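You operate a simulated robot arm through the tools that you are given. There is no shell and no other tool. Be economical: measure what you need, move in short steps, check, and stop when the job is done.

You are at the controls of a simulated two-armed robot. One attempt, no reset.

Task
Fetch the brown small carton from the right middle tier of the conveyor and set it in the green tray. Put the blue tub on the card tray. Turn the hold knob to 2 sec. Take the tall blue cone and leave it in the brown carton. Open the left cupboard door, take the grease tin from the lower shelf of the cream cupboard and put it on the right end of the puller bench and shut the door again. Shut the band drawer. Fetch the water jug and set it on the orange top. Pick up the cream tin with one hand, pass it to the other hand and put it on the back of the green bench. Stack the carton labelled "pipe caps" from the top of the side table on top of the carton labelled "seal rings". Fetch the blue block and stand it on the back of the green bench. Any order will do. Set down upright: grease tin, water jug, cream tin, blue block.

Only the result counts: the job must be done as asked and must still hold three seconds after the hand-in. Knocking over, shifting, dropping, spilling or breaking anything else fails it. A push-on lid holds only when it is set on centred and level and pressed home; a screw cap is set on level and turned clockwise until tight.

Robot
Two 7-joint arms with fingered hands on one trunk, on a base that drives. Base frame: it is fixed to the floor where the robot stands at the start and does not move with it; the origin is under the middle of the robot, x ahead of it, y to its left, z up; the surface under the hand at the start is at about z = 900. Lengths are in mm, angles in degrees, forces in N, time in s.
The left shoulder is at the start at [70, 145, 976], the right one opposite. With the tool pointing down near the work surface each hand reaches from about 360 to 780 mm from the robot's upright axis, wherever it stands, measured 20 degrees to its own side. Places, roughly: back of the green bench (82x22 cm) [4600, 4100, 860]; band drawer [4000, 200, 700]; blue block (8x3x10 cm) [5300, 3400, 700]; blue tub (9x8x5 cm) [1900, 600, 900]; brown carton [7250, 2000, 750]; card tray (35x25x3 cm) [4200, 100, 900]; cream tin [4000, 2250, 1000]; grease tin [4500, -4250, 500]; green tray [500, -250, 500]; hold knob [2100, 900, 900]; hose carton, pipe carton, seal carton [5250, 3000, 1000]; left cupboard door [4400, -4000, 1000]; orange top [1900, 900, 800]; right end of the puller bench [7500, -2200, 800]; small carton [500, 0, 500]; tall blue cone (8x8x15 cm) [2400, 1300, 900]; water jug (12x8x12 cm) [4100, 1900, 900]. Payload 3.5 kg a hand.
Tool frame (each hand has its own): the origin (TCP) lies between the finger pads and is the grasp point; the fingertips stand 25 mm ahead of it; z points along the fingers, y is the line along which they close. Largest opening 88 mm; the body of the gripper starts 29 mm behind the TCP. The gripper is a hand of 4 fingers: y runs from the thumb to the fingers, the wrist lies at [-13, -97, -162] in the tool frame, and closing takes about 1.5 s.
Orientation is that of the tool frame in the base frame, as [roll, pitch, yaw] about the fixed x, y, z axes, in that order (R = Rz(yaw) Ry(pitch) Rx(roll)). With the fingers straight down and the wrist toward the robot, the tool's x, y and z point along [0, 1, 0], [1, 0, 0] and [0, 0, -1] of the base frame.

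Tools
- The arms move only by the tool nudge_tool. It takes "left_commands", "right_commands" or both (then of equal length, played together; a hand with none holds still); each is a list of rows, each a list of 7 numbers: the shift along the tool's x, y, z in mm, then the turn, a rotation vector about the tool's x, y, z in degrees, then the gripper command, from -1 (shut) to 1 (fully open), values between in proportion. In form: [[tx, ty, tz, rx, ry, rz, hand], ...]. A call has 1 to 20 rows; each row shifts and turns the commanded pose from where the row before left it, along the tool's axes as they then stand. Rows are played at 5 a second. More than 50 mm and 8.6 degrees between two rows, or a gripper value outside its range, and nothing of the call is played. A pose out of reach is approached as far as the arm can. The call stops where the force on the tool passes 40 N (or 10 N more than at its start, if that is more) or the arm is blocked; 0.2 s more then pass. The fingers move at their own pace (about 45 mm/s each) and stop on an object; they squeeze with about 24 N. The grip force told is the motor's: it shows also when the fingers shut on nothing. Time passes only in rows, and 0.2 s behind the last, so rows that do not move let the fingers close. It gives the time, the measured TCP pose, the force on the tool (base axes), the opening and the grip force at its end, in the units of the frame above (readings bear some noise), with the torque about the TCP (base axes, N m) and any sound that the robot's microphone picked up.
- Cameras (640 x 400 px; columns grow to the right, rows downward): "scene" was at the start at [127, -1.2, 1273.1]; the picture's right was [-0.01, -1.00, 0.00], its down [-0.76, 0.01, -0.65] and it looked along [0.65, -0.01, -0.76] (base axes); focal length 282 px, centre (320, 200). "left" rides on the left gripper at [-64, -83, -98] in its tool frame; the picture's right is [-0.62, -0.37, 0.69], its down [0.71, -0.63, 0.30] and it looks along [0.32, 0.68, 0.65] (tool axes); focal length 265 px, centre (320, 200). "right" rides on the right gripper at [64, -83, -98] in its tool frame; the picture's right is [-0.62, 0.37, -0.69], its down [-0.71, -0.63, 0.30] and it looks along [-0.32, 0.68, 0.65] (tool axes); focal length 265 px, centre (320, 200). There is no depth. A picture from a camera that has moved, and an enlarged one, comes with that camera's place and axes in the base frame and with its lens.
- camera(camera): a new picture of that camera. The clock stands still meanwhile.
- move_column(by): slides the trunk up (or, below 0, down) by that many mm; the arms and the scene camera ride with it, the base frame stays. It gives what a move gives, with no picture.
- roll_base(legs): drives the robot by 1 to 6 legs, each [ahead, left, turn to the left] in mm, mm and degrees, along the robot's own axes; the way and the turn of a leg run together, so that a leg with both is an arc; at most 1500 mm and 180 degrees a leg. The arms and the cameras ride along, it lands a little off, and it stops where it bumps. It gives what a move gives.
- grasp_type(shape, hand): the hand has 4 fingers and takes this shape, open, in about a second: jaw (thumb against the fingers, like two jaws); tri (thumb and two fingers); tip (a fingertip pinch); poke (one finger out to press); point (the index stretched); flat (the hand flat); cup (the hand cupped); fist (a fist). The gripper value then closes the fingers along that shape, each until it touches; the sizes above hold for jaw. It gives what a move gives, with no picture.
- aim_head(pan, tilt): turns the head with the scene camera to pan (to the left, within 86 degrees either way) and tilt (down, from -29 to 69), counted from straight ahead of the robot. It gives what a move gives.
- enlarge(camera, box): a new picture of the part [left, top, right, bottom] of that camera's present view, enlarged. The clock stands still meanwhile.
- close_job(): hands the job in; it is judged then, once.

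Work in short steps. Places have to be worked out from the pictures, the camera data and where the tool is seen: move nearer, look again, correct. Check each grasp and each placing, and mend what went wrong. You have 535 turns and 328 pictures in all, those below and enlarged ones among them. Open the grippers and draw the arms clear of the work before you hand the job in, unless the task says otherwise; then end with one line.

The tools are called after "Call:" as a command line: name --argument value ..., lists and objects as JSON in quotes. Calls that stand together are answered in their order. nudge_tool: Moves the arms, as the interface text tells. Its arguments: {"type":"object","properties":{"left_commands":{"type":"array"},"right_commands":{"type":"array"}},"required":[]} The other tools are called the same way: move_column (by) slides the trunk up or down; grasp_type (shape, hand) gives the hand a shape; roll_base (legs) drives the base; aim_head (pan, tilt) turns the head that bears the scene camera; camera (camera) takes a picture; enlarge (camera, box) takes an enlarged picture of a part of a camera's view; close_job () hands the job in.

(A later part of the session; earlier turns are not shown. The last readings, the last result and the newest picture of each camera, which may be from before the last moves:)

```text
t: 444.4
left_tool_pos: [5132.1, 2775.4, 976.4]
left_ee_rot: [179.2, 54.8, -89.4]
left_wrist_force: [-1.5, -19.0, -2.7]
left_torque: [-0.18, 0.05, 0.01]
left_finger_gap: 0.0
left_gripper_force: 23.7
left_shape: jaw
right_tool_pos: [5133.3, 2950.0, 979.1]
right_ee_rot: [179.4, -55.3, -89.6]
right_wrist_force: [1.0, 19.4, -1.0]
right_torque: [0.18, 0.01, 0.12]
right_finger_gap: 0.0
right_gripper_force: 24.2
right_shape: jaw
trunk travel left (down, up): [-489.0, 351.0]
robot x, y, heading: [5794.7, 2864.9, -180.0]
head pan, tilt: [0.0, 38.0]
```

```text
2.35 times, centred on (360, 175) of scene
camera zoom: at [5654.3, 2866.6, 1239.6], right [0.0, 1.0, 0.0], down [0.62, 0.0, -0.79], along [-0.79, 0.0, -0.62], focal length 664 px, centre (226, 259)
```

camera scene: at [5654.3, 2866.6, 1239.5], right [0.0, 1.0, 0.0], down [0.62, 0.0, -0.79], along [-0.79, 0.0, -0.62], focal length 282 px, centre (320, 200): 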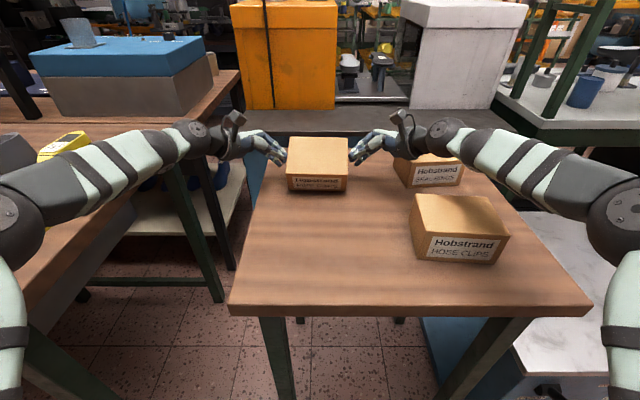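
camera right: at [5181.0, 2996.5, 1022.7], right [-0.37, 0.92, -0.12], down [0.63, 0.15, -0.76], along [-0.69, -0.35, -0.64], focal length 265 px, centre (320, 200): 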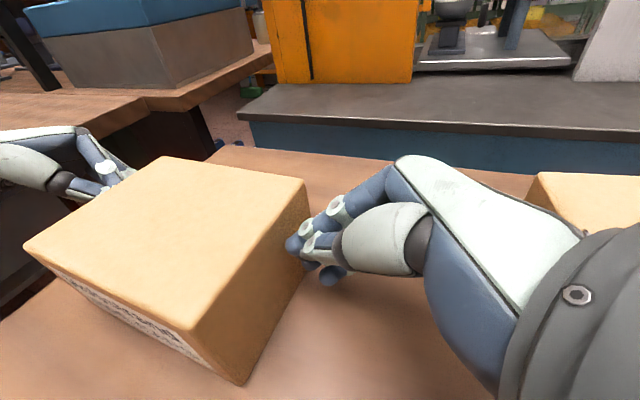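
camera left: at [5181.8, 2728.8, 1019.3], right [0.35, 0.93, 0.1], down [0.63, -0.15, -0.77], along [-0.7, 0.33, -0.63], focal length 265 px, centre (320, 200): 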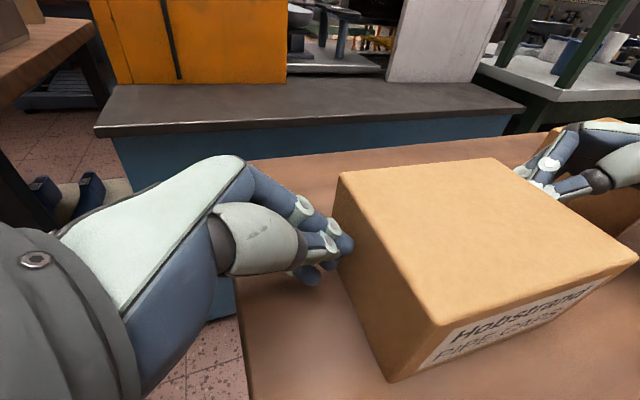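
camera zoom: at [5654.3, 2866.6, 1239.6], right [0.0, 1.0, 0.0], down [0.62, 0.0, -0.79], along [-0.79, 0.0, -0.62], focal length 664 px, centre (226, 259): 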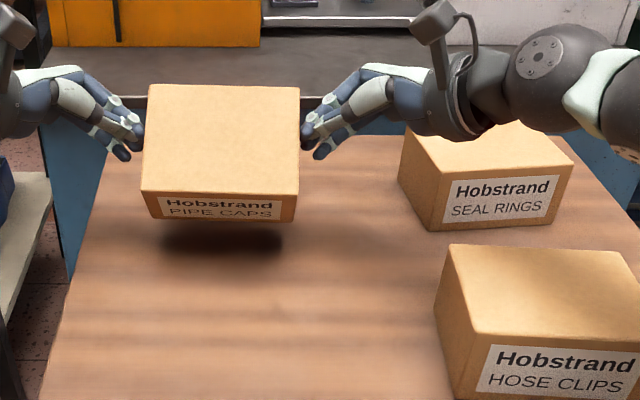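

It hangs tilted but secure (19 N). I tighten slightly and lift 65 mm more so that its lowest edge clears the other carton.

Call:
nudge_tool --right_commands '[[0.6, 0, 0.8, 0, 0, 0, -1], [8.2, 0, -5.7, 0, 0, 0, -1], [8.2, 0, -5.7, 0, 0, 0, -1], [8.2, 0, -5.7, 0, 0, 0, -1], [8.2, 0, -5.7, 0, 0, 0, -1], [8.2, 0, -5.7, 0, 0, 0, -1], [8.2, 0, -5.7, 0, 0, 0, -1], [4, 0, -2.8, 0, 0, 0, -1], [0, 0, 0, 0, 0, 0, -1]]' --left_commands '[[-0.6, 0, 0.8, 0, 0, 0, -1], [-8.2, 0, -5.7, 0, 0, 0, -1], [-8.2, 0, -5.7, 0, 0, 0, -1], [-8.2, 0, -5.7, 0, 0, 0, -1], [-8.2, 0, -5.7, 0, 0, 0, -1], [-8.2, 0, -5.7, 0, 0, 0, -1], [-8.2, 0, -5.7, 0, 0, 0, -1], [-4, 0, -2.8, 0, 0, 0, -1], [0, 0, 0, 0, 0, 0, -1]]'

Call:
roll_base --legs '[[0, -130, 0]]'

Call:
camera --camera "scene"

```text
t: 446.4
left_tool_pos: [5131.2, 2775.1, 1039.7]
left_ee_rot: [179.3, 54.8, -89.1]
left_wrist_force: [-1.3, -24.2, -1.8]
left_torque: [-0.23, -0.02, -0.01]
left_finger_gap: 0.2
left_gripper_force: 24.2
left_shape: jaw
right_tool_pos: [5133.3, 2949.0, 1044.9]
right_ee_rot: [179.9, -55.5, -90.1]
right_wrist_force: [1.6, 24.2, -2.1]
right_torque: [0.23, 0.0, 0.15]
right_finger_gap: 0.0
right_gripper_force: 24.5
right_shape: jaw
trunk travel left (down, up): [-489.0, 351.0]
robot x, y, heading: [5795.8, 2869.9, -180.2]
head pan, tilt: [0.0, 38.0]
```

```text
t: 447.6
left_tool_pos: [5130.8, 2906.5, 1040.6]
left_ee_rot: [179.2, 54.8, -89.3]
left_wrist_force: [-1.4, -24.8, -1.8]
left_torque: [-0.23, 0.03, 0.01]
left_finger_gap: 0.0
left_gripper_force: 24.1
left_shape: jaw
right_tool_pos: [5133.4, 3080.2, 1043.3]
right_ee_rot: [180.0, -55.4, -90.1]
right_wrist_force: [2.0, 25.7, -0.6]
right_torque: [0.2, -0.01, 0.15]
right_finger_gap: 0.0
right_gripper_force: 23.6
right_shape: jaw
trunk travel left (down, up): [-489.0, 351.0]
robot x, y, heading: [5791.6, 2996.7, -180.1]
head pan, tilt: [0.0, 38.0]
```

```text
131 pictures are left
camera scene: at [5654.5, 2997.0, 1239.6], right [0.0, 1.0, 0.0], down [0.62, 0.0, -0.79], along [-0.79, 0.0, -0.62], focal length 282 px, centre (320, 200)
```

scene: 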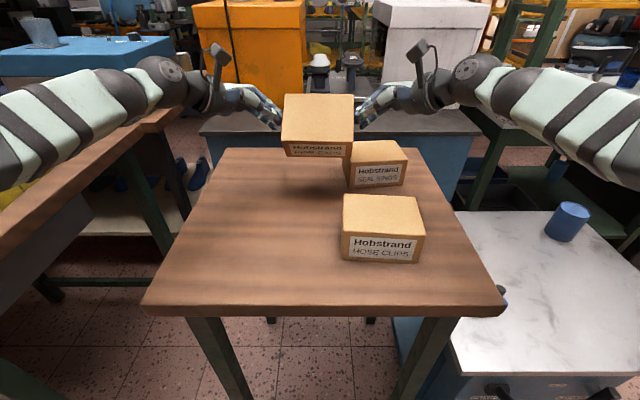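

Call:
roll_base --legs '[[0, -128, 0]]'

Call:
enlarge --camera "scene" --box '[220, 70, 420, 230]'

```text
t: 448.9
left_tool_pos: [5130.5, 3032.8, 1039.2]
left_ee_rot: [179.4, 54.7, -89.0]
left_wrist_force: [-0.8, -14.4, -1.7]
left_torque: [-0.19, 0.01, 0.04]
left_finger_gap: 0.0
left_gripper_force: 24.2
left_shape: jaw
right_tool_pos: [5133.4, 3208.0, 1044.0]
right_ee_rot: [179.8, -55.5, -90.2]
right_wrist_force: [0.5, 15.8, -0.5]
right_torque: [0.13, -0.03, 0.1]
right_finger_gap: 0.0
right_gripper_force: 24.4
right_shape: jaw
trunk travel left (down, up): [-489.0, 351.0]
robot x, y, heading: [5791.7, 3124.8, 180.1]
head pan, tilt: [0.0, 38.0]
```

```text
2.50 times, centred on (320, 150) of scene
camera zoom: at [5654.6, 3123.9, 1239.6], right [0.0, 1.0, 0.0], down [0.62, 0.0, -0.79], along [-0.79, 0.0, -0.62], focal length 705 px, centre (320, 325)
```

zoom: 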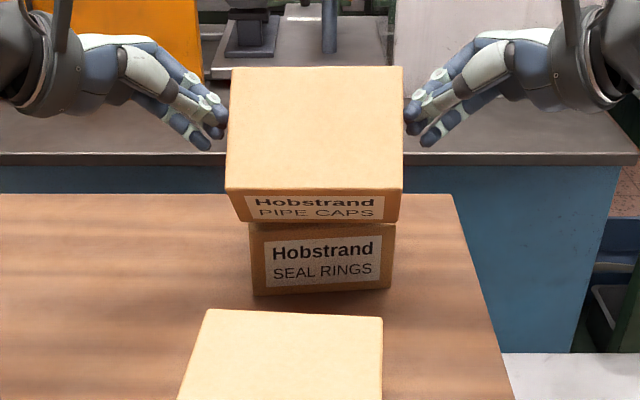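

Held at 35° tilt (15 N). From the geometry, the contact line is ~18 mm behind the box centre. I tighten, move 31 mm forward and 5 mm right, and lower to just above touchdown.

Call:
nudge_tool --right_commands '[[0.6, 0, 0.8, 0, 0, 0, -1], [0.5, 0, 0.7, 0, 0, 0, -1], [-1, 11, -1.4, 0, 0, 0, -1], [-1, 10, -1.4, 0, 0, 0, -1], [-1, 10, -1.4, 0, 0, 0, -1], [-4.1, 0, 2.9, 0, 0, 0, -1], [-4.1, 0, 2.9, 0, 0, 0, -1], [0, 0, 0, 0, 0, 0, -1]]' --left_commands '[[-0.6, 0, 0.8, 0, 0, 0, -1], [-0.5, 0, 0.7, 0, 0, 0, -1], [-1, 11, 1.4, 0, 0, 0, -1], [-1, 10, 1.4, 0, 0, 0, -1], [-1, 10, 1.4, 0, 0, 0, -1], [4.1, 0, 2.9, 0, 0, 0, -1], [4.1, 0, 2.9, 0, 0, 0, -1], [0, 0, 0, 0, 0, 0, -1]]'

Call:
enlarge --camera "scene" --box '[220, 70, 420, 230]'

```text
t: 450.7
left_tool_pos: [5098.9, 3037.1, 1030.4]
left_ee_rot: [179.5, 54.7, -88.6]
left_wrist_force: [-1.8, -23.3, -1.9]
left_torque: [-0.22, 0.02, 0.06]
left_finger_gap: 0.2
left_gripper_force: 23.7
left_shape: jaw
right_tool_pos: [5102.9, 3213.4, 1033.5]
right_ee_rot: [179.8, -55.4, -90.3]
right_wrist_force: [1.2, 24.3, 0.3]
right_torque: [0.14, 0.01, 0.19]
right_finger_gap: 0.1
right_gripper_force: 24.4
right_shape: jaw
trunk travel left (down, up): [-489.0, 351.0]
robot x, y, heading: [5795.4, 3124.3, 180.0]
head pan, tilt: [0.0, 38.0]
```

```text
2.50 times, centred on (320, 150) of scene
camera zoom: at [5654.8, 3123.8, 1239.6], right [0.0, 1.0, 0.0], down [0.62, 0.0, -0.79], along [-0.79, 0.0, -0.62], focal length 705 px, centre (320, 325)
```

zoom: 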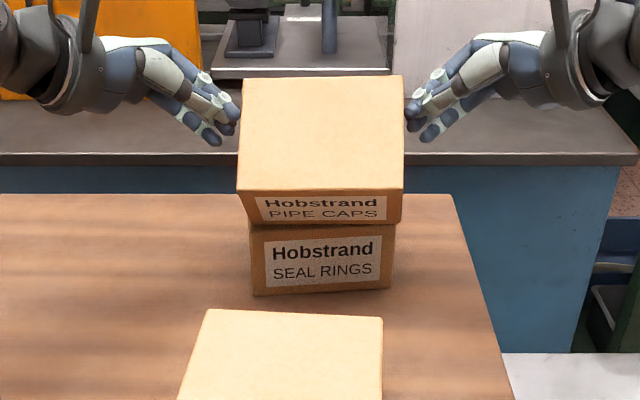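

The lower front edge would land at x≈5116, just beyond the seal carton's front. I move 25 mm further forward and then lower to touch.

Call:
nudge_tool --right_commands '[[0, 9, 0, 0, 0, 0, -1], [0, 8, 0, 0, 0, 0, -1], [0, 8, 0, 0, 0, 0, -1], [-4.1, 0, 2.9, 0, 0, 0, -1], [-4.1, 0, 2.9, 0, 0, 0, -1], [-3.3, 0, 2.3, 0, 0, 0, -1], [0, 0, 0, 0, 0, 0, -1]]' --left_commands '[[0, 9, 0, 0, 0, 0, -1], [0, 8, 0, 0, 0, 0, -1], [0, 8, 0, 0, 0, 0, -1], [4.1, 0, 2.9, 0, 0, 0, -1], [4.1, 0, 2.9, 0, 0, 0, -1], [3.3, 0, 2.3, 0, 0, 0, -1], [0, 0, 0, 0, 0, 0, -1]]'

Call:
enlarge --camera "scene" --box '[220, 70, 420, 230]'

```text
t: 452.3
left_tool_pos: [5075.2, 3037.9, 1016.8]
left_ee_rot: [179.3, 54.8, -89.0]
left_wrist_force: [-1.9, -20.3, 3.8]
left_torque: [-0.04, 0.05, 0.06]
left_finger_gap: 0.1
left_gripper_force: 24.4
left_shape: jaw
right_tool_pos: [5077.9, 3214.9, 1021.9]
right_ee_rot: [179.7, -55.5, -90.4]
right_wrist_force: [0.6, 23.8, 4.5]
right_torque: [0.03, -0.03, 0.15]
right_finger_gap: 0.2
right_gripper_force: 23.9
right_shape: jaw
trunk travel left (down, up): [-489.0, 351.0]
robot x, y, heading: [5789.7, 3122.9, 180.0]
head pan, tilt: [0.0, 38.0]
```

```text
2.50 times, centred on (320, 150) of scene
camera zoom: at [5655.9, 3124.9, 1239.7], right [0.0, 1.0, 0.0], down [0.62, 0.0, -0.79], along [-0.79, 0.0, -0.62], focal length 705 px, centre (320, 325)
```

zoom: 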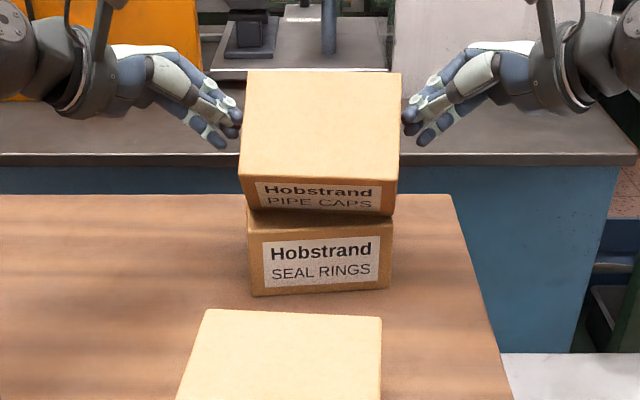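

Touchdown. Now I lower and move forward together so the carton levels out on top.

Call:
nudge_tool --right_commands '[[-3.7, 4, 2.6, 0, 0, 0, -1], [-3.7, 4, 2.6, 0, 0, 0, -1], [-3.7, 4, 2.6, 0, 0, 0, -1], [-3.7, 4, 2.6, 0, 0, 0, -1], [0, 0, 0, 0, 0, 0, -1]]' --left_commands '[[3.7, 4, 2.6, 0, 0, 0, -1], [3.7, 4, 2.6, 0, 0, 0, -1], [3.7, 4, 2.6, 0, 0, 0, -1], [3.7, 4, 2.6, 0, 0, 0, -1], [0, 0, 0, 0, 0, 0, -1]]'

Call:
enlarge --camera "scene" --box '[220, 70, 420, 230]'

```text
t: 453.5
left_tool_pos: [5057.2, 3035.6, 997.9]
left_ee_rot: [179.4, 54.7, -88.9]
left_wrist_force: [-1.4, -20.4, -0.9]
left_torque: [-0.2, 0.05, 0.06]
left_finger_gap: 0.2
left_gripper_force: 24.2
left_shape: jaw
right_tool_pos: [5060.8, 3211.8, 1001.5]
right_ee_rot: [179.9, -55.4, -90.4]
right_wrist_force: [1.7, 19.9, -0.2]
right_torque: [0.14, 0.01, 0.17]
right_finger_gap: 0.3
right_gripper_force: 24.0
right_shape: jaw
trunk travel left (down, up): [-489.0, 351.0]
robot x, y, heading: [5795.8, 3123.0, 180.0]
head pan, tilt: [0.0, 38.0]
```

```text
2.50 times, centred on (320, 150) of scene
camera zoom: at [5654.9, 3123.7, 1239.6], right [0.0, 1.0, 0.0], down [0.62, 0.0, -0.79], along [-0.79, 0.0, -0.62], focal length 705 px, centre (320, 325)
```

zoom: 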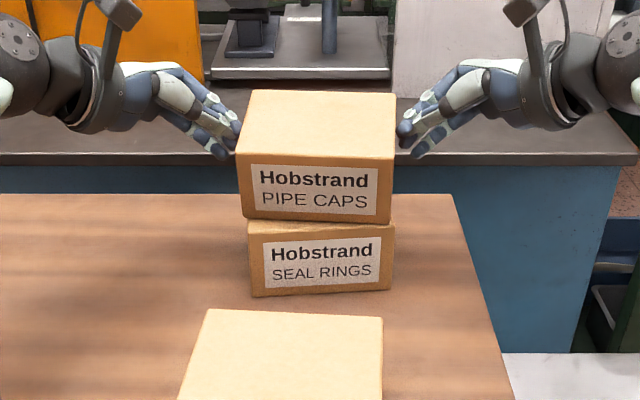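

Nearly level. A few millimetres more down.

Call:
nudge_tool --right_commands '[[-2.5, 0, 1.7, 0, 0, 0, -1], [-2.5, 0, 1.7, 0, 0, 0, -1], [0, 0, 0, 0, 0, 0, -1]]' --left_commands '[[2.5, 0, 1.7, 0, 0, 0, -1], [2.5, 0, 1.7, 0, 0, 0, -1], [0, 0, 0, 0, 0, 0, -1]]'

Call:
enlarge --camera "scene" --box '[220, 70, 420, 230]'

```text
t: 454.3
left_tool_pos: [5059.2, 3037.3, 992.4]
left_ee_rot: [179.5, 54.6, -88.8]
left_wrist_force: [-1.4, -20.1, -1.5]
left_torque: [-0.17, 0.05, 0.02]
left_finger_gap: 0.0
left_gripper_force: 23.7
left_shape: jaw
right_tool_pos: [5061.0, 3212.0, 995.4]
right_ee_rot: [179.7, -55.3, -90.2]
right_wrist_force: [1.5, 20.5, -1.6]
right_torque: [0.13, -0.05, 0.16]
right_finger_gap: 0.1
right_gripper_force: 23.9
right_shape: jaw
trunk travel left (down, up): [-489.0, 351.0]
robot x, y, heading: [5788.8, 3124.4, 180.2]
head pan, tilt: [0.0, 38.0]
```

```text
2.50 times, centred on (320, 150) of scene
camera zoom: at [5654.5, 3123.8, 1239.6], right [0.0, 1.0, 0.0], down [0.62, 0.0, -0.79], along [-0.79, 0.0, -0.62], focal length 705 px, centre (320, 325)
```

zoom: 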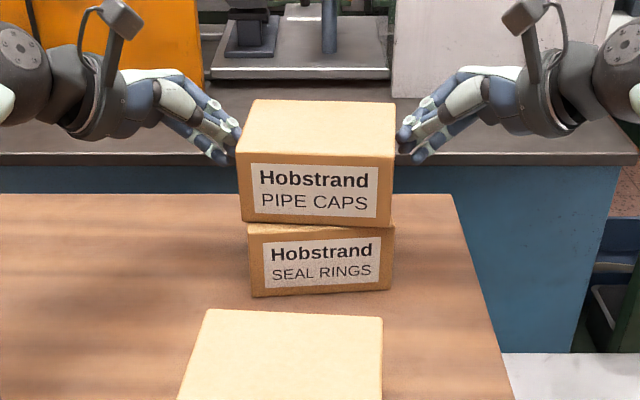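

Call:
nudge_tool --right_commands '[[-2.5, 0, 1.7, 0, 0, 0, -1], [-1.7, 0, 1.2, 0, 0, 0, -1], [0, 0, 0, 0, 0, 0, -1]]' --left_commands '[[2.5, 0, 1.7, 0, 0, 0, -1], [1.7, 0, 1.2, 0, 0, 0, -1], [0, 0, 0, 0, 0, 0, -1]]'

Call:
enlarge --camera "scene" --box '[220, 70, 420, 230]'

```text
t: 455.1
left_tool_pos: [5057.4, 3036.7, 988.6]
left_ee_rot: [179.0, 55.0, -89.3]
left_wrist_force: [-1.3, -18.0, 4.0]
left_torque: [-0.06, -0.01, 0.06]
left_finger_gap: 0.0
left_gripper_force: 23.8
left_shape: jaw
right_tool_pos: [5061.1, 3213.2, 991.1]
right_ee_rot: [179.8, -55.3, -90.3]
right_wrist_force: [1.4, 18.5, -2.0]
right_torque: [0.13, -0.01, 0.11]
right_finger_gap: 0.0
right_gripper_force: 24.2
right_shape: jaw
trunk travel left (down, up): [-489.0, 351.0]
robot x, y, heading: [5792.7, 3120.4, 179.8]
head pan, tilt: [0.0, 38.0]
```

```text
2.50 times, centred on (320, 150) of scene
camera zoom: at [5655.2, 3124.0, 1239.7], right [0.0, 1.0, 0.0], down [0.62, 0.0, -0.79], along [-0.79, 0.0, -0.62], focal length 705 px, centre (320, 325)
```

zoom: 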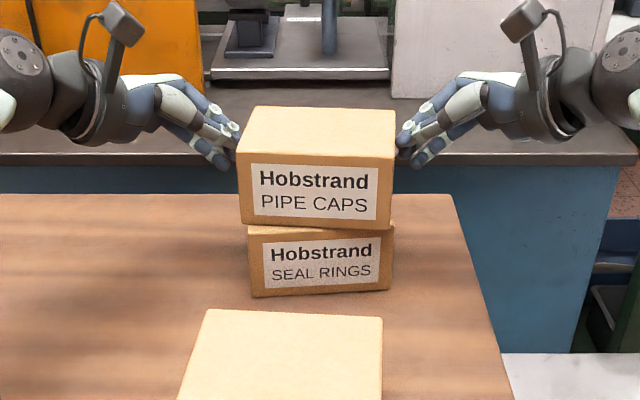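

Resting on the left side; I lower the right 2 mm and then let both hands go outward.

Call:
nudge_tool --right_commands '[[-1.6, 0, 1.1, 0, 0, 0, -1], [0, 0, 0, 0, 0, 0, -1], [-1.2, 0, -1.6, 0, 0, 0, -1], [-1.2, 0, -1.6, 0, 0, 0, -1], [-3, 0, -4, 0, 0, 0, -1], [-6, 0, -8, 0, 0, 0, -1], [-10, 0, -14, 0, 0, 0, -1]]' --left_commands '[[0, 0, 0, 0, 0, 0, -1], [0, 0, 0, 0, 0, 0, -1], [1.2, 0, -1.6, 0, 0, 0, -1], [1.2, 0, -1.6, 0, 0, 0, -1], [3, 0, -4, 0, 0, 0, -1], [6, 0, -8, 0, 0, 0, -1], [10, 0, -14, 0, 0, 0, -1]]'

Call:
enlarge --camera "scene" --box '[220, 70, 420, 230]'

```text
t: 456.7
left_tool_pos: [5058.9, 3002.1, 985.7]
left_ee_rot: [179.4, 54.8, -89.1]
left_wrist_force: [-0.1, -0.4, -1.1]
left_torque: [0.03, 0.01, 0.01]
left_finger_gap: 0.0
left_gripper_force: 23.6
left_shape: jaw
right_tool_pos: [5061.7, 3246.9, 988.3]
right_ee_rot: [180.0, -55.4, -90.2]
right_wrist_force: [-0.6, -0.5, -0.1]
right_torque: [0.03, -0.02, -0.01]
right_finger_gap: 0.0
right_gripper_force: 24.1
right_shape: jaw
trunk travel left (down, up): [-489.0, 351.0]
robot x, y, heading: [5790.1, 3121.4, 180.0]
head pan, tilt: [0.0, 38.0]
```

```text
2.50 times, centred on (320, 150) of scene
camera zoom: at [5654.9, 3123.7, 1239.6], right [0.0, 1.0, 0.0], down [0.62, 0.0, -0.79], along [-0.79, 0.0, -0.62], focal length 705 px, centre (320, 325)
```

zoom: 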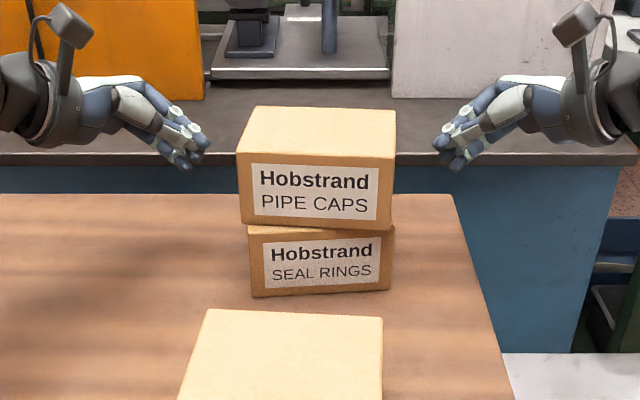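

Stacked squarely. I raise both hands, back off and look at the blue block on the white top.

Call:
nudge_tool --right_commands '[[16, 0, -12, 0, 0, 0, -1], [20, 0, -14, 0, 0, 0, -1], [20, 0, -14, 0, 0, 0, -1]]' --left_commands '[[-16, 0, -12, 0, 0, 0, -1], [-20, 0, -14, 0, 0, 0, -1], [-20, 0, -14, 0, 0, 0, -1]]'

Call:
roll_base --legs '[[-420, 0, 0], [0, -300, 0]]'

Call:
aim_head --pan 0 --tilt 35

Call:
camera --camera "scene"

```text
t: 457.5
left_tool_pos: [5073.5, 3002.5, 1055.1]
left_ee_rot: [179.1, 54.8, -89.2]
left_wrist_force: [0.6, -0.6, 0.4]
left_torque: [-0.02, 0.0, 0.0]
left_finger_gap: 0.0
left_gripper_force: 23.9
left_shape: jaw
left hand out of reach, approached as far as the arm can: row 3
right_tool_pos: [5076.2, 3246.9, 1055.8]
right_ee_rot: [179.7, -55.2, -90.1]
right_wrist_force: [0.3, 0.2, -0.5]
right_torque: [0.02, -0.01, -0.03]
right_finger_gap: 0.2
right_gripper_force: 24.1
right_shape: jaw
right hand out of reach, approached as far as the arm can: row 2, 3
trunk travel left (down, up): [-489.0, 351.0]
robot x, y, heading: [5794.8, 3123.4, 179.9]
head pan, tilt: [0.0, 38.0]
```

```text
t: 461.7
left_tool_pos: [5491.2, 3304.4, 1053.3]
left_ee_rot: [179.4, 54.8, -89.1]
left_wrist_force: [-0.2, -0.3, -0.6]
left_torque: [0.03, 0.0, 0.0]
left_finger_gap: 0.2
left_gripper_force: 24.3
left_shape: jaw
right_tool_pos: [5493.3, 3548.9, 1052.4]
right_ee_rot: [179.9, -55.4, -90.4]
right_wrist_force: [0.4, -0.1, 0.7]
right_torque: [0.0, -0.02, -0.02]
right_finger_gap: 0.0
right_gripper_force: 24.1
right_shape: jaw
trunk travel left (down, up): [-489.0, 351.0]
robot x, y, heading: [6209.7, 3426.7, 180.0]
head pan, tilt: [0.0, 38.0]
```

```text
t: 462.4
left_tool_pos: [5491.2, 3304.4, 1053.3]
left_ee_rot: [179.4, 54.9, -89.1]
left_wrist_force: [0.2, 0.1, 0.3]
left_torque: [-0.01, 0.02, -0.02]
left_finger_gap: 0.0
left_gripper_force: 23.8
left_shape: jaw
right_tool_pos: [5494.2, 3547.0, 1052.5]
right_ee_rot: [179.6, -55.3, -90.1]
right_wrist_force: [0.4, 0.2, 0.0]
right_torque: [0.0, -0.02, 0.02]
right_finger_gap: 0.3
right_gripper_force: 23.9
right_shape: jaw
trunk travel left (down, up): [-489.0, 351.0]
robot x, y, heading: [6213.9, 3424.8, 179.8]
head pan, tilt: [0.0, 35.0]
```

```text
123 pictures are left
camera scene: at [6073.6, 3423.0, 1244.2], right [0.0, 1.0, 0.0], down [0.57, 0.0, -0.82], along [-0.82, 0.0, -0.57], focal length 282 px, centre (320, 200)
```

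scene: 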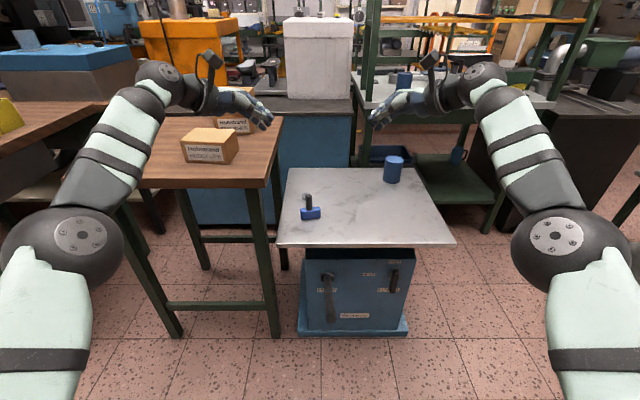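

Call:
enlarge --camera "scene" --box '[270, 140, 450, 250]'

Call:
enlarge --camera "scene" --box '[350, 0, 640, 180]'

```text
3.56 times, centred on (360, 195) of scene
camera zoom: at [6073.6, 3423.0, 1244.2], right [0.0, 1.0, 0.0], down [0.57, 0.0, -0.82], along [-0.82, 0.0, -0.57], focal length 1003 px, centre (178, 218)
```

zoom: 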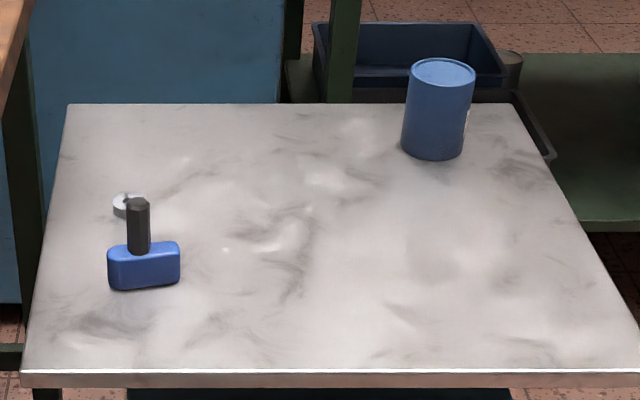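

```text
2.21 times, centred on (495, 90) of scene
camera zoom: at [6073.6, 3423.0, 1244.2], right [0.0, 1.0, 0.0], down [0.57, 0.0, -0.82], along [-0.82, 0.0, -0.57], focal length 623 px, centre (-66, 443)
```

zoom: 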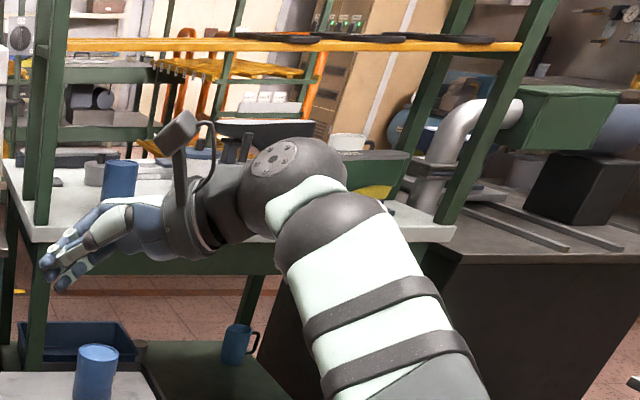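

The blue block (blue foot, dark upright handle) stands at about [5288, 3387], table top z≈623. I turn both hands fingers-down again, draw the left back, and lower the trunk.

Call:
nudge_tool --right_commands '[[0, -10, 0, 0, -7.86, 0, 1], [0, -10, 0, 0, -7.86, 0, 1], [0, -10, 0, 0, -7.86, 0, 1], [0, -10, 0, 0, -7.86, 0, 1], [0, -10, 0, 0, -7.86, 0, 1], [0, -10, 0, 0, -7.86, 0, 1], [0, -10, 0, 0, -7.86, 0, 1], [0, 0, 0, 0, 0, 0, 0], [0, 0, 0, 0, 0, 0, 0]]' --left_commands '[[0, -36, 0, 0, 7.86, 0, 1], [0, -36, 0, 0, 7.86, 0, 1], [0, -36, 0, 0, 7.86, 0, 1], [0, -36, 0, 0, 7.86, 0, 1], [0, -36, 0, 0, 7.86, 0, 1], [0, -36, 0, 0, 7.86, 0, 1], [0, -36, 0, 0, 7.86, 0, 1], [0, -36, 0, 0, 0, 0, 1], [0, -36, 0, 0, 0, 0, 1]]'

Call:
move_column --by -200

Call:
roll_base --legs '[[0, 165, 0], [200, 0, 0]]'

Call:
aim_head --pan -8 --tilt 38

Call:
camera --camera "scene"

Call:
camera --camera "right"

```text
t: 464.4
left_tool_pos: [5816.6, 3310.9, 1050.7]
left_ee_rot: [179.5, -0.3, -88.6]
left_wrist_force: [0.2, -0.1, 0.4]
left_torque: [0.04, 0.01, -0.03]
left_finger_gap: 88.0
left_gripper_force: 0.0
left_shape: jaw
right_tool_pos: [5565.3, 3546.5, 1053.8]
right_ee_rot: [179.8, -0.2, -90.3]
right_wrist_force: [0.0, 0.3, 0.4]
right_torque: [-0.04, -0.03, -0.04]
right_finger_gap: 44.7
right_gripper_force: 0.0
right_shape: jaw
trunk travel left (down, up): [-489.0, 351.0]
robot x, y, heading: [6209.5, 3421.5, 179.7]
head pan, tilt: [0.0, 35.0]
```

```text
t: 466.5
left_tool_pos: [5814.7, 3311.3, 851.6]
left_ee_rot: [179.5, -0.2, -88.6]
left_wrist_force: [0.6, -0.1, 0.5]
left_torque: [-0.04, -0.02, -0.03]
left_finger_gap: 87.6
left_gripper_force: 0.0
left_shape: jaw
right_tool_pos: [5564.5, 3548.2, 852.6]
right_ee_rot: [179.9, -0.3, -90.5]
right_wrist_force: [-0.8, 0.8, -0.2]
right_torque: [-0.01, -0.03, 0.0]
right_finger_gap: 44.7
right_gripper_force: 0.0
right_shape: jaw
trunk travel left (down, up): [-289.0, 551.0]
robot x, y, heading: [6214.3, 3423.1, 179.9]
head pan, tilt: [0.0, 35.0]
```

```text
t: 469.2
left_tool_pos: [5613.9, 3147.8, 850.3]
left_ee_rot: [179.7, -0.2, -88.6]
left_wrist_force: [-0.3, -0.3, 0.1]
left_torque: [0.01, 0.0, -0.02]
left_finger_gap: 87.8
left_gripper_force: 0.1
left_shape: jaw
right_tool_pos: [5363.3, 3381.7, 852.1]
right_ee_rot: [179.9, -0.3, -90.3]
right_wrist_force: [-0.3, -0.4, -0.3]
right_torque: [0.01, -0.02, -0.02]
right_finger_gap: 44.3
right_gripper_force: 0.0
right_shape: jaw
trunk travel left (down, up): [-289.0, 551.0]
robot x, y, heading: [6011.8, 3258.1, 179.8]
head pan, tilt: [0.0, 35.0]
```

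```text
t: 469.9
left_tool_pos: [5614.6, 3147.2, 849.8]
left_ee_rot: [179.6, -0.1, -88.6]
left_wrist_force: [0.1, 0.3, -0.1]
left_torque: [-0.01, -0.01, -0.02]
left_finger_gap: 87.5
left_gripper_force: 0.0
left_shape: jaw
right_tool_pos: [5362.5, 3381.4, 851.3]
right_ee_rot: [179.8, -0.2, -90.3]
right_wrist_force: [-0.4, -0.1, 0.5]
right_torque: [0.0, 0.05, 0.03]
right_finger_gap: 44.5
right_gripper_force: 0.0
right_shape: jaw
trunk travel left (down, up): [-289.0, 551.0]
robot x, y, heading: [6009.2, 3260.0, 180.0]
head pan, tilt: [-8.0, 38.0]
```

```text
120 pictures are left
camera scene: at [5876.1, 3270.6, 1039.7], right [0.14, 0.99, 0.0], down [0.61, -0.09, -0.79], along [-0.78, 0.11, -0.62], focal length 282 px, centre (320, 200)
```

scene: 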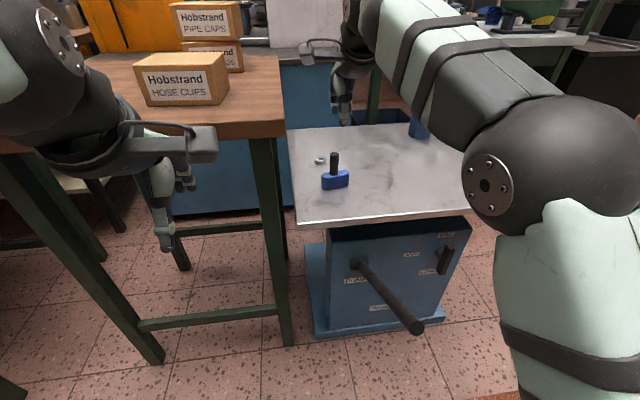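

```text
119 pictures are left
camera right: at [5445.4, 3317.1, 950.8], right [-0.36, 0.63, 0.69], down [0.63, 0.71, -0.31], along [-0.68, 0.32, -0.65], focal length 265 px, centre (320, 200)
```

right: 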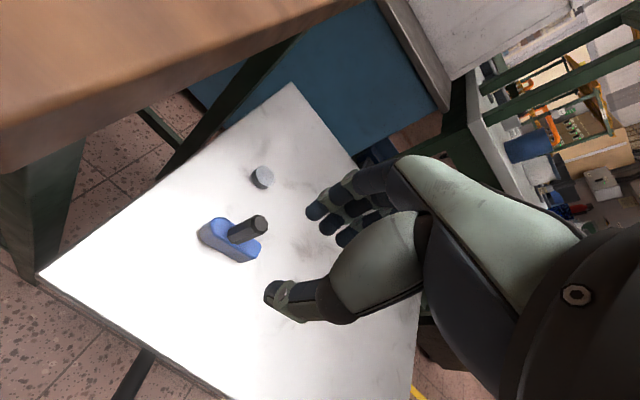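

Handle top triangulates to about [5280, 3389, 700]. I move over it and look again.

Call:
nudge_tool --right_commands '[[-3.5, 40, 15, 0, 0, 0, 0.3], [-3.5, 40, 20, 0, 0, 0, 0.3], [0, 0, 25, 0, 0, 0, 0.3], [0, 0, 0, 0, 0, 0, 0.3]]'

Call:
camera --camera "right"

Call:
enlarge --camera "scene" --box '[260, 90, 460, 215]'

```text
t: 470.9
left_tool_pos: [5614.5, 3147.5, 851.3]
left_ee_rot: [179.6, -0.2, -88.4]
left_wrist_force: [0.0, -0.4, 0.0]
left_torque: [-0.02, 0.02, -0.03]
left_finger_gap: 88.1
left_gripper_force: 0.1
left_shape: jaw
right_tool_pos: [5320.5, 3379.1, 784.0]
right_ee_rot: [179.8, -0.3, -90.3]
right_wrist_force: [0.2, -0.4, 0.3]
right_torque: [-0.02, 0.0, -0.02]
right_finger_gap: 56.9
right_gripper_force: 0.0
right_shape: jaw
right hand out of reach, approached as far as the arm can: row 2
trunk travel left (down, up): [-289.0, 551.0]
robot x, y, heading: [6013.3, 3260.4, 180.0]
head pan, tilt: [-8.0, 38.0]
```

```text
118 pictures are left
camera right: at [5403.4, 3315.2, 881.8], right [-0.36, 0.63, 0.69], down [0.63, 0.71, -0.31], along [-0.68, 0.32, -0.65], focal length 265 px, centre (320, 200)
```

right: 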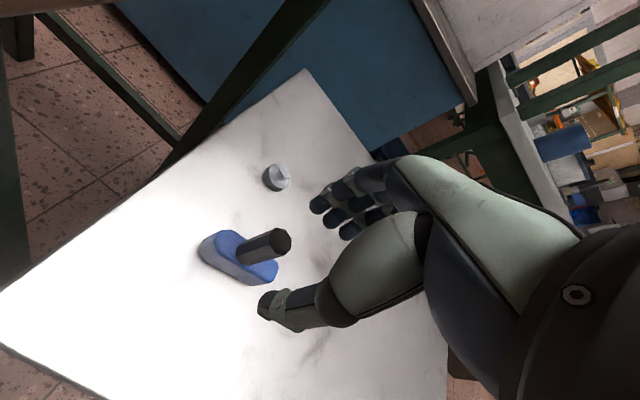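

```text
3.20 times, centred on (360, 152) of scene
camera zoom: at [5876.4, 3270.5, 1039.7], right [0.14, 0.99, 0.0], down [0.61, -0.09, -0.79], along [-0.78, 0.11, -0.62], focal length 903 px, centre (192, 352)
```

zoom: 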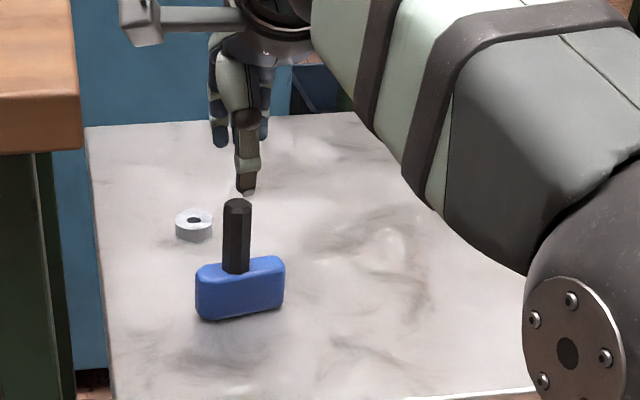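

Best estimate for the handle: [5298, 3383], top z≈720. I drive 70 mm closer while drawing the arm back 48 mm, then check alignment.

Call:
nudge_tool --right_commands '[[-2, -24, 0, 0, 0, 0, 0.3], [-2, -24, 0, 0, 0, 0, 0.3]]'

Call:
roll_base --legs '[[70, 0, 0]]'

Call:
camera --camera "right"

Call:
enlarge --camera "scene" --box '[260, 90, 460, 215]'

```text
t: 471.5
left_tool_pos: [5615.9, 3148.6, 851.0]
left_ee_rot: [179.7, -0.2, -88.5]
left_wrist_force: [-0.8, -0.9, 0.0]
left_torque: [0.0, -0.01, 0.01]
left_finger_gap: 87.9
left_gripper_force: 0.1
left_shape: jaw
right_tool_pos: [5369.9, 3383.1, 782.8]
right_ee_rot: [179.9, -0.3, -90.3]
right_wrist_force: [0.0, -0.5, -0.4]
right_torque: [-0.02, 0.02, 0.01]
right_finger_gap: 56.8
right_gripper_force: 0.1
right_shape: jaw
trunk travel left (down, up): [-289.0, 551.0]
robot x, y, heading: [6011.6, 3259.6, 180.0]
head pan, tilt: [-8.0, 38.0]
```

```text
t: 472.5
left_tool_pos: [5543.3, 3146.7, 849.5]
left_ee_rot: [179.7, -0.2, -88.4]
left_wrist_force: [-0.2, -1.1, 0.6]
left_torque: [0.0, 0.03, -0.02]
left_finger_gap: 87.7
left_gripper_force: 0.0
left_shape: jaw
right_tool_pos: [5298.4, 3383.4, 781.9]
right_ee_rot: [179.9, -0.3, -90.2]
right_wrist_force: [-0.3, -0.6, 0.0]
right_torque: [-0.02, 0.0, 0.01]
right_finger_gap: 57.2
right_gripper_force: 0.0
right_shape: jaw
trunk travel left (down, up): [-289.0, 551.0]
robot x, y, heading: [5942.7, 3255.8, 180.0]
head pan, tilt: [-8.0, 38.0]
```

```text
116 pictures are left
camera right: at [5380.0, 3318.8, 880.4], right [-0.36, 0.63, 0.69], down [0.63, 0.71, -0.31], along [-0.68, 0.32, -0.65], focal length 265 px, centre (320, 200)
```

right: 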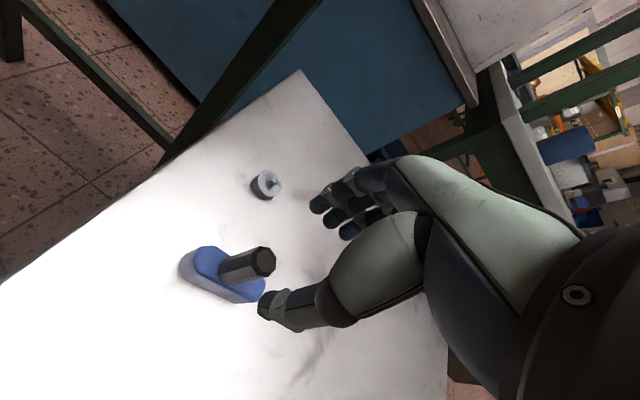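

```text
3.20 times, centred on (360, 152) of scene
camera zoom: at [5804.6, 3270.7, 1039.5], right [0.14, 0.99, 0.0], down [0.61, -0.09, -0.79], along [-0.78, 0.11, -0.62], focal length 903 px, centre (192, 352)
```

zoom: 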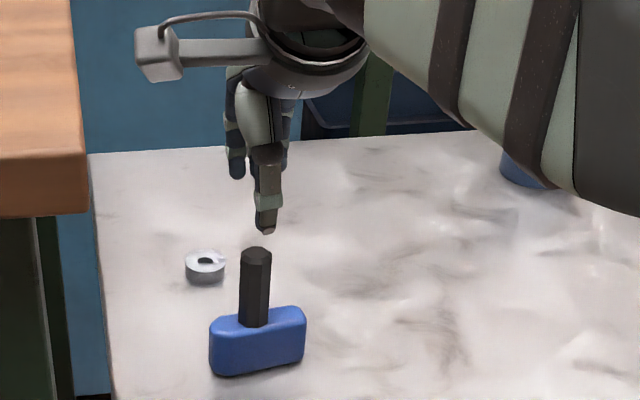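

Both views agree now: handle at [5299, 3384], top z 720 – right under the TCP. I descend and close.

Call:
nudge_tool --right_commands '[[0, 0, 30, 0, 0, 0, 0.3], [0, 0, 30, 0, 0, 0, 0.3], [0, 0, 22, 0, 0, 0, 0.3], [0, 0, 0, 0, 0, 0, 0.3], [0, 0, 0, 0, 0, 0, -1], [0, 0, 0, 0, 0, 0, -1], [0, 0, 0, 0, 0, 0, -1], [0, 0, 0, 0, 0, 0, -1], [0, 0, 0, 0, 0, 0, -1]]'

Call:
camera --camera "right"

```text
t: 474.5
left_tool_pos: [5544.2, 3147.1, 850.3]
left_ee_rot: [179.7, -0.2, -88.4]
left_wrist_force: [-0.7, 1.1, 0.1]
left_torque: [-0.01, 0.0, -0.02]
left_finger_gap: 88.0
left_gripper_force: 0.0
left_shape: jaw
right_tool_pos: [5297.7, 3382.2, 700.4]
right_ee_rot: [179.8, -0.3, -90.4]
right_wrist_force: [0.4, 0.3, -0.7]
right_torque: [-0.02, 0.03, 0.02]
right_finger_gap: 12.5
right_gripper_force: 23.9
right_shape: jaw
trunk travel left (down, up): [-289.0, 551.0]
robot x, y, heading: [5944.8, 3257.7, 180.1]
head pan, tilt: [-8.0, 38.0]
```

```text
114 pictures are left
camera right: at [5380.6, 3318.4, 798.7], right [-0.36, 0.63, 0.69], down [0.63, 0.71, -0.31], along [-0.68, 0.32, -0.65], focal length 265 px, centre (320, 200)
```

right: 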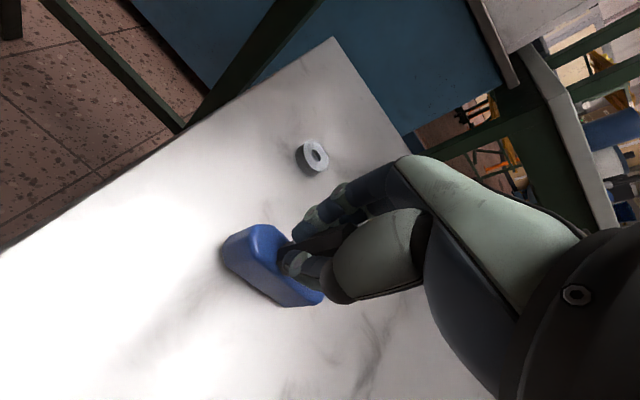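

Gap 12.5 – perhaps only a chord of the handle. I lift 25 mm and check.

Call:
nudge_tool --right_commands '[[0, 0, -10, 0, 0, 0, -1], [0, 0, -15, 0, 0, 0, -1], [0, 0, 0, 0, 0, 0, -1]]'

Call:
enlarge --camera "scene" --box '[260, 90, 460, 215]'

```text
t: 475.3
left_tool_pos: [5544.9, 3147.4, 851.0]
left_ee_rot: [179.6, -0.2, -88.5]
left_wrist_force: [-0.5, -0.3, 0.7]
left_torque: [-0.03, 0.0, 0.03]
left_finger_gap: 87.5
left_gripper_force: 0.0
left_shape: jaw
right_tool_pos: [5299.4, 3382.3, 725.5]
right_ee_rot: [179.9, -0.3, -90.3]
right_wrist_force: [0.0, 0.5, -1.4]
right_torque: [0.01, -0.02, -0.03]
right_finger_gap: 12.1
right_gripper_force: 24.6
right_shape: jaw
trunk travel left (down, up): [-289.0, 551.0]
robot x, y, heading: [5936.9, 3259.2, 179.9]
head pan, tilt: [-8.0, 38.0]
```

```text
3.20 times, centred on (360, 152) of scene
camera zoom: at [5805.4, 3270.8, 1039.6], right [0.14, 0.99, 0.0], down [0.61, -0.09, -0.79], along [-0.78, 0.11, -0.62], focal length 903 px, centre (192, 352)
```

zoom: 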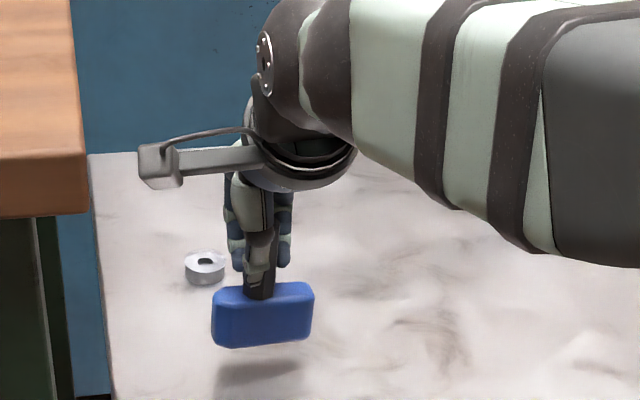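

The block hangs straight and firm. I raise it, back off, raise the trunk and drive around the north side toward the west side of the green bench.

Call:
nudge_tool --right_commands '[[0, 0, -40, 0, 0, 0, -1], [0, 0, -40, 0, 0, 0, -1], [0, 0, -40, 0, 0, 0, -1]]'

Call:
roll_base --legs '[[-320, 0, 0], [0, 0, -90]]'

Call:
move_column --by 200

Call:
aim_head --pan 10 --tilt 18

Call:
camera --camera "scene"

```text
t: 476.1
left_tool_pos: [5543.4, 3147.5, 850.3]
left_ee_rot: [179.4, -0.2, -88.5]
left_wrist_force: [-0.3, 0.3, 0.1]
left_torque: [0.01, 0.0, -0.02]
left_finger_gap: 87.6
left_gripper_force: 0.1
left_shape: jaw
right_tool_pos: [5299.7, 3384.0, 845.4]
right_ee_rot: [179.9, -0.3, -90.3]
right_wrist_force: [-0.4, -0.1, -1.2]
right_torque: [-0.01, 0.0, -0.01]
right_finger_gap: 12.3
right_gripper_force: 23.8
right_shape: jaw
trunk travel left (down, up): [-289.0, 551.0]
robot x, y, heading: [5940.3, 3260.9, 180.0]
head pan, tilt: [-8.0, 38.0]
```

```text
t: 482.1
left_tool_pos: [6155.7, 3658.2, 850.0]
left_ee_rot: [179.5, -0.1, -179.1]
left_wrist_force: [-0.1, 0.0, -0.6]
left_torque: [-0.01, -0.02, -0.02]
left_finger_gap: 87.9
left_gripper_force: 0.0
left_shape: jaw
right_tool_pos: [6395.0, 3898.3, 845.0]
right_ee_rot: [179.9, -0.2, 178.9]
right_wrist_force: [-0.4, 0.1, -1.1]
right_torque: [0.02, 0.02, 0.0]
right_finger_gap: 12.3
right_gripper_force: 24.1
right_shape: jaw
trunk travel left (down, up): [-289.0, 551.0]
robot x, y, heading: [6265.0, 3254.2, 89.5]
head pan, tilt: [-8.0, 38.0]
```

```text
t: 484.2
left_tool_pos: [6154.9, 3657.3, 1050.1]
left_ee_rot: [179.5, -0.1, -179.2]
left_wrist_force: [-0.5, -0.3, 0.3]
left_torque: [0.02, 0.0, 0.02]
left_finger_gap: 87.7
left_gripper_force: 0.0
left_shape: jaw
right_tool_pos: [6396.7, 3898.1, 1045.1]
right_ee_rot: [179.9, -0.3, 178.9]
right_wrist_force: [0.2, 0.1, -1.1]
right_torque: [-0.02, 0.01, 0.0]
right_finger_gap: 12.2
right_gripper_force: 23.8
right_shape: jaw
trunk travel left (down, up): [-489.0, 351.0]
robot x, y, heading: [6261.7, 3258.9, 89.3]
head pan, tilt: [-8.0, 38.0]
```

```text
t: 485.1
left_tool_pos: [6155.4, 3657.5, 1049.8]
left_ee_rot: [179.5, -0.2, -179.2]
left_wrist_force: [0.1, -0.9, 0.5]
left_torque: [-0.01, 0.02, -0.02]
left_finger_gap: 88.0
left_gripper_force: 0.1
left_shape: jaw
right_tool_pos: [6396.1, 3899.9, 1044.3]
right_ee_rot: [179.9, -0.3, 178.9]
right_wrist_force: [-0.9, 0.0, -1.0]
right_torque: [0.0, 0.01, 0.03]
right_finger_gap: 12.3
right_gripper_force: 23.8
right_shape: jaw
trunk travel left (down, up): [-489.0, 351.0]
robot x, y, heading: [6259.7, 3258.7, 89.2]
head pan, tilt: [10.0, 18.0]
```

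```text
112 pictures are left
camera scene: at [6248.2, 3400.6, 1271.3], right [0.99, 0.16, 0.0], down [0.05, -0.31, -0.95], along [-0.15, 0.94, -0.31], focal length 282 px, centre (320, 200)
```

scene: 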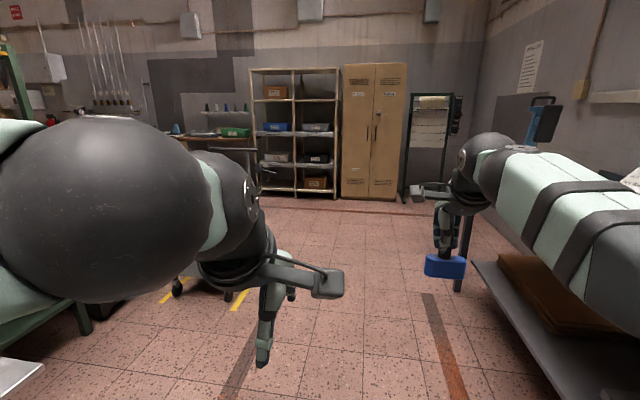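

The way north is free. I drive to y≈6100, turn west and continue to x≈3400.

Call:
roll_base --legs '[[1450, 100, 0], [1400, 0, 0.7], [0, 0, 90], [1450, 0, 0], [1350, 0, 0]]'

Call:
aim_head --pan 60 --tilt 15

Call:
camera --camera "scene"

```text
t: 515.8
left_tool_pos: [2972.6, 5958.1, 1050.8]
left_ee_rot: [179.7, -0.2, -88.4]
left_wrist_force: [-0.1, -0.9, 0.3]
left_torque: [0.01, -0.02, 0.0]
left_finger_gap: 87.7
left_gripper_force: 0.0
left_shape: jaw
right_tool_pos: [2727.2, 6195.1, 1045.7]
right_ee_rot: [179.9, -0.3, -90.2]
right_wrist_force: [-0.1, -0.2, -0.4]
right_torque: [0.0, 0.02, -0.03]
right_finger_gap: 12.1
right_gripper_force: 23.6
right_shape: jaw
trunk travel left (down, up): [-489.0, 351.0]
robot x, y, heading: [3374.2, 6072.3, -179.8]
head pan, tilt: [10.0, 18.0]
```

```text
t: 517.0
left_tool_pos: [2972.3, 5957.6, 1051.1]
left_ee_rot: [179.6, -0.2, -88.3]
left_wrist_force: [-0.3, 0.3, 0.4]
left_torque: [0.03, -0.02, -0.01]
left_finger_gap: 87.7
left_gripper_force: 0.1
left_shape: jaw
right_tool_pos: [2726.9, 6193.9, 1043.7]
right_ee_rot: [179.9, -0.3, -90.3]
right_wrist_force: [0.2, -0.5, -1.2]
right_torque: [-0.01, -0.03, 0.0]
right_finger_gap: 12.0
right_gripper_force: 23.8
right_shape: jaw
trunk travel left (down, up): [-489.0, 351.0]
robot x, y, heading: [3368.9, 6072.9, -180.0]
head pan, tilt: [60.0, 15.0]
```

```text
111 pictures are left
camera scene: at [3272.8, 5989.2, 1276.2], right [-0.87, 0.5, 0.0], down [0.13, 0.22, -0.97], along [-0.48, -0.84, -0.26], focal length 282 px, centre (320, 200)
```

scene: 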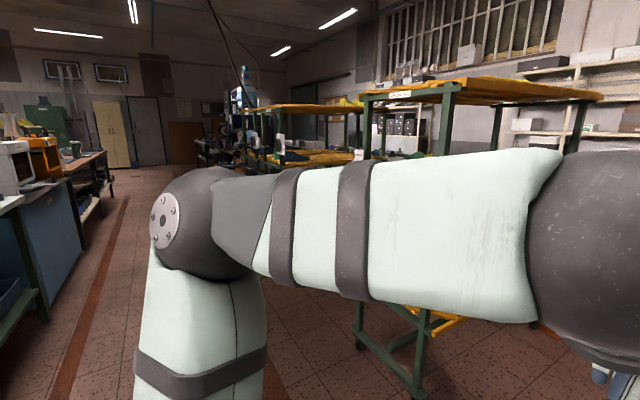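

I turn left twice, going south to y≈4100, to face the green bench from the west.

Call:
roll_base --legs '[[-50, 0, 0], [0, 0, 90], [1000, 0, 0], [950, 0, 0], [0, 0, 90]]'

Call:
aim_head --pan 0 --tilt 28

Call:
camera --camera "scene"

```text
t: 534.8
left_tool_pos: [3803.3, 4232.2, 1050.3]
left_ee_rot: [179.6, -0.2, 90.7]
left_wrist_force: [-0.4, 0.2, -1.3]
left_torque: [-0.05, -0.02, -0.02]
left_finger_gap: 87.9
left_gripper_force: 0.2
left_shape: jaw
right_tool_pos: [4044.1, 3990.8, 1044.7]
right_ee_rot: [179.9, -0.3, 88.8]
right_wrist_force: [0.1, 0.5, -1.5]
right_torque: [0.01, -0.01, 0.02]
right_finger_gap: 11.9
right_gripper_force: 24.1
right_shape: jaw
trunk travel left (down, up): [-489.0, 351.0]
robot x, y, heading: [3406.2, 4122.2, -0.9]
head pan, tilt: [60.0, 15.0]
```

```text
t: 536.1
left_tool_pos: [3802.7, 4230.2, 1051.6]
left_ee_rot: [179.6, -0.2, 90.6]
left_wrist_force: [-0.7, -0.2, -0.1]
left_torque: [-0.02, 0.01, 0.02]
left_finger_gap: 87.9
left_gripper_force: 0.1
left_shape: jaw
right_tool_pos: [4044.8, 3991.2, 1045.2]
right_ee_rot: [179.9, -0.3, 88.7]
right_wrist_force: [-0.5, -0.2, -0.8]
right_torque: [0.02, 0.0, 0.01]
right_finger_gap: 12.2
right_gripper_force: 24.4
right_shape: jaw
trunk travel left (down, up): [-489.0, 351.0]
robot x, y, heading: [3404.5, 4129.4, -0.7]
head pan, tilt: [0.0, 28.0]
```

```text
110 pictures are left
camera scene: at [3545.2, 4123.3, 1255.2], right [-0.02, -1.0, 0.0], down [-0.47, 0.01, -0.88], along [0.88, -0.01, -0.47], focal length 282 px, centre (320, 200)
```

scene: 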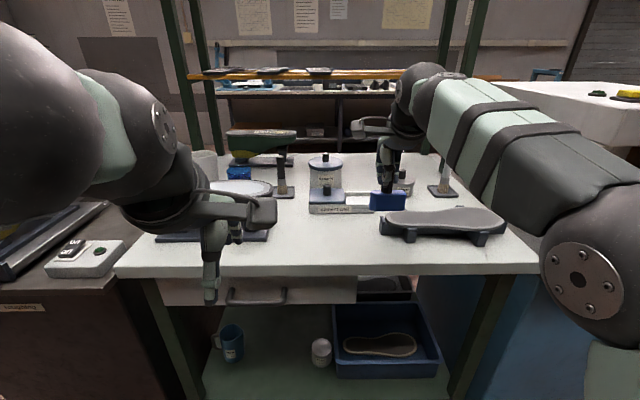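

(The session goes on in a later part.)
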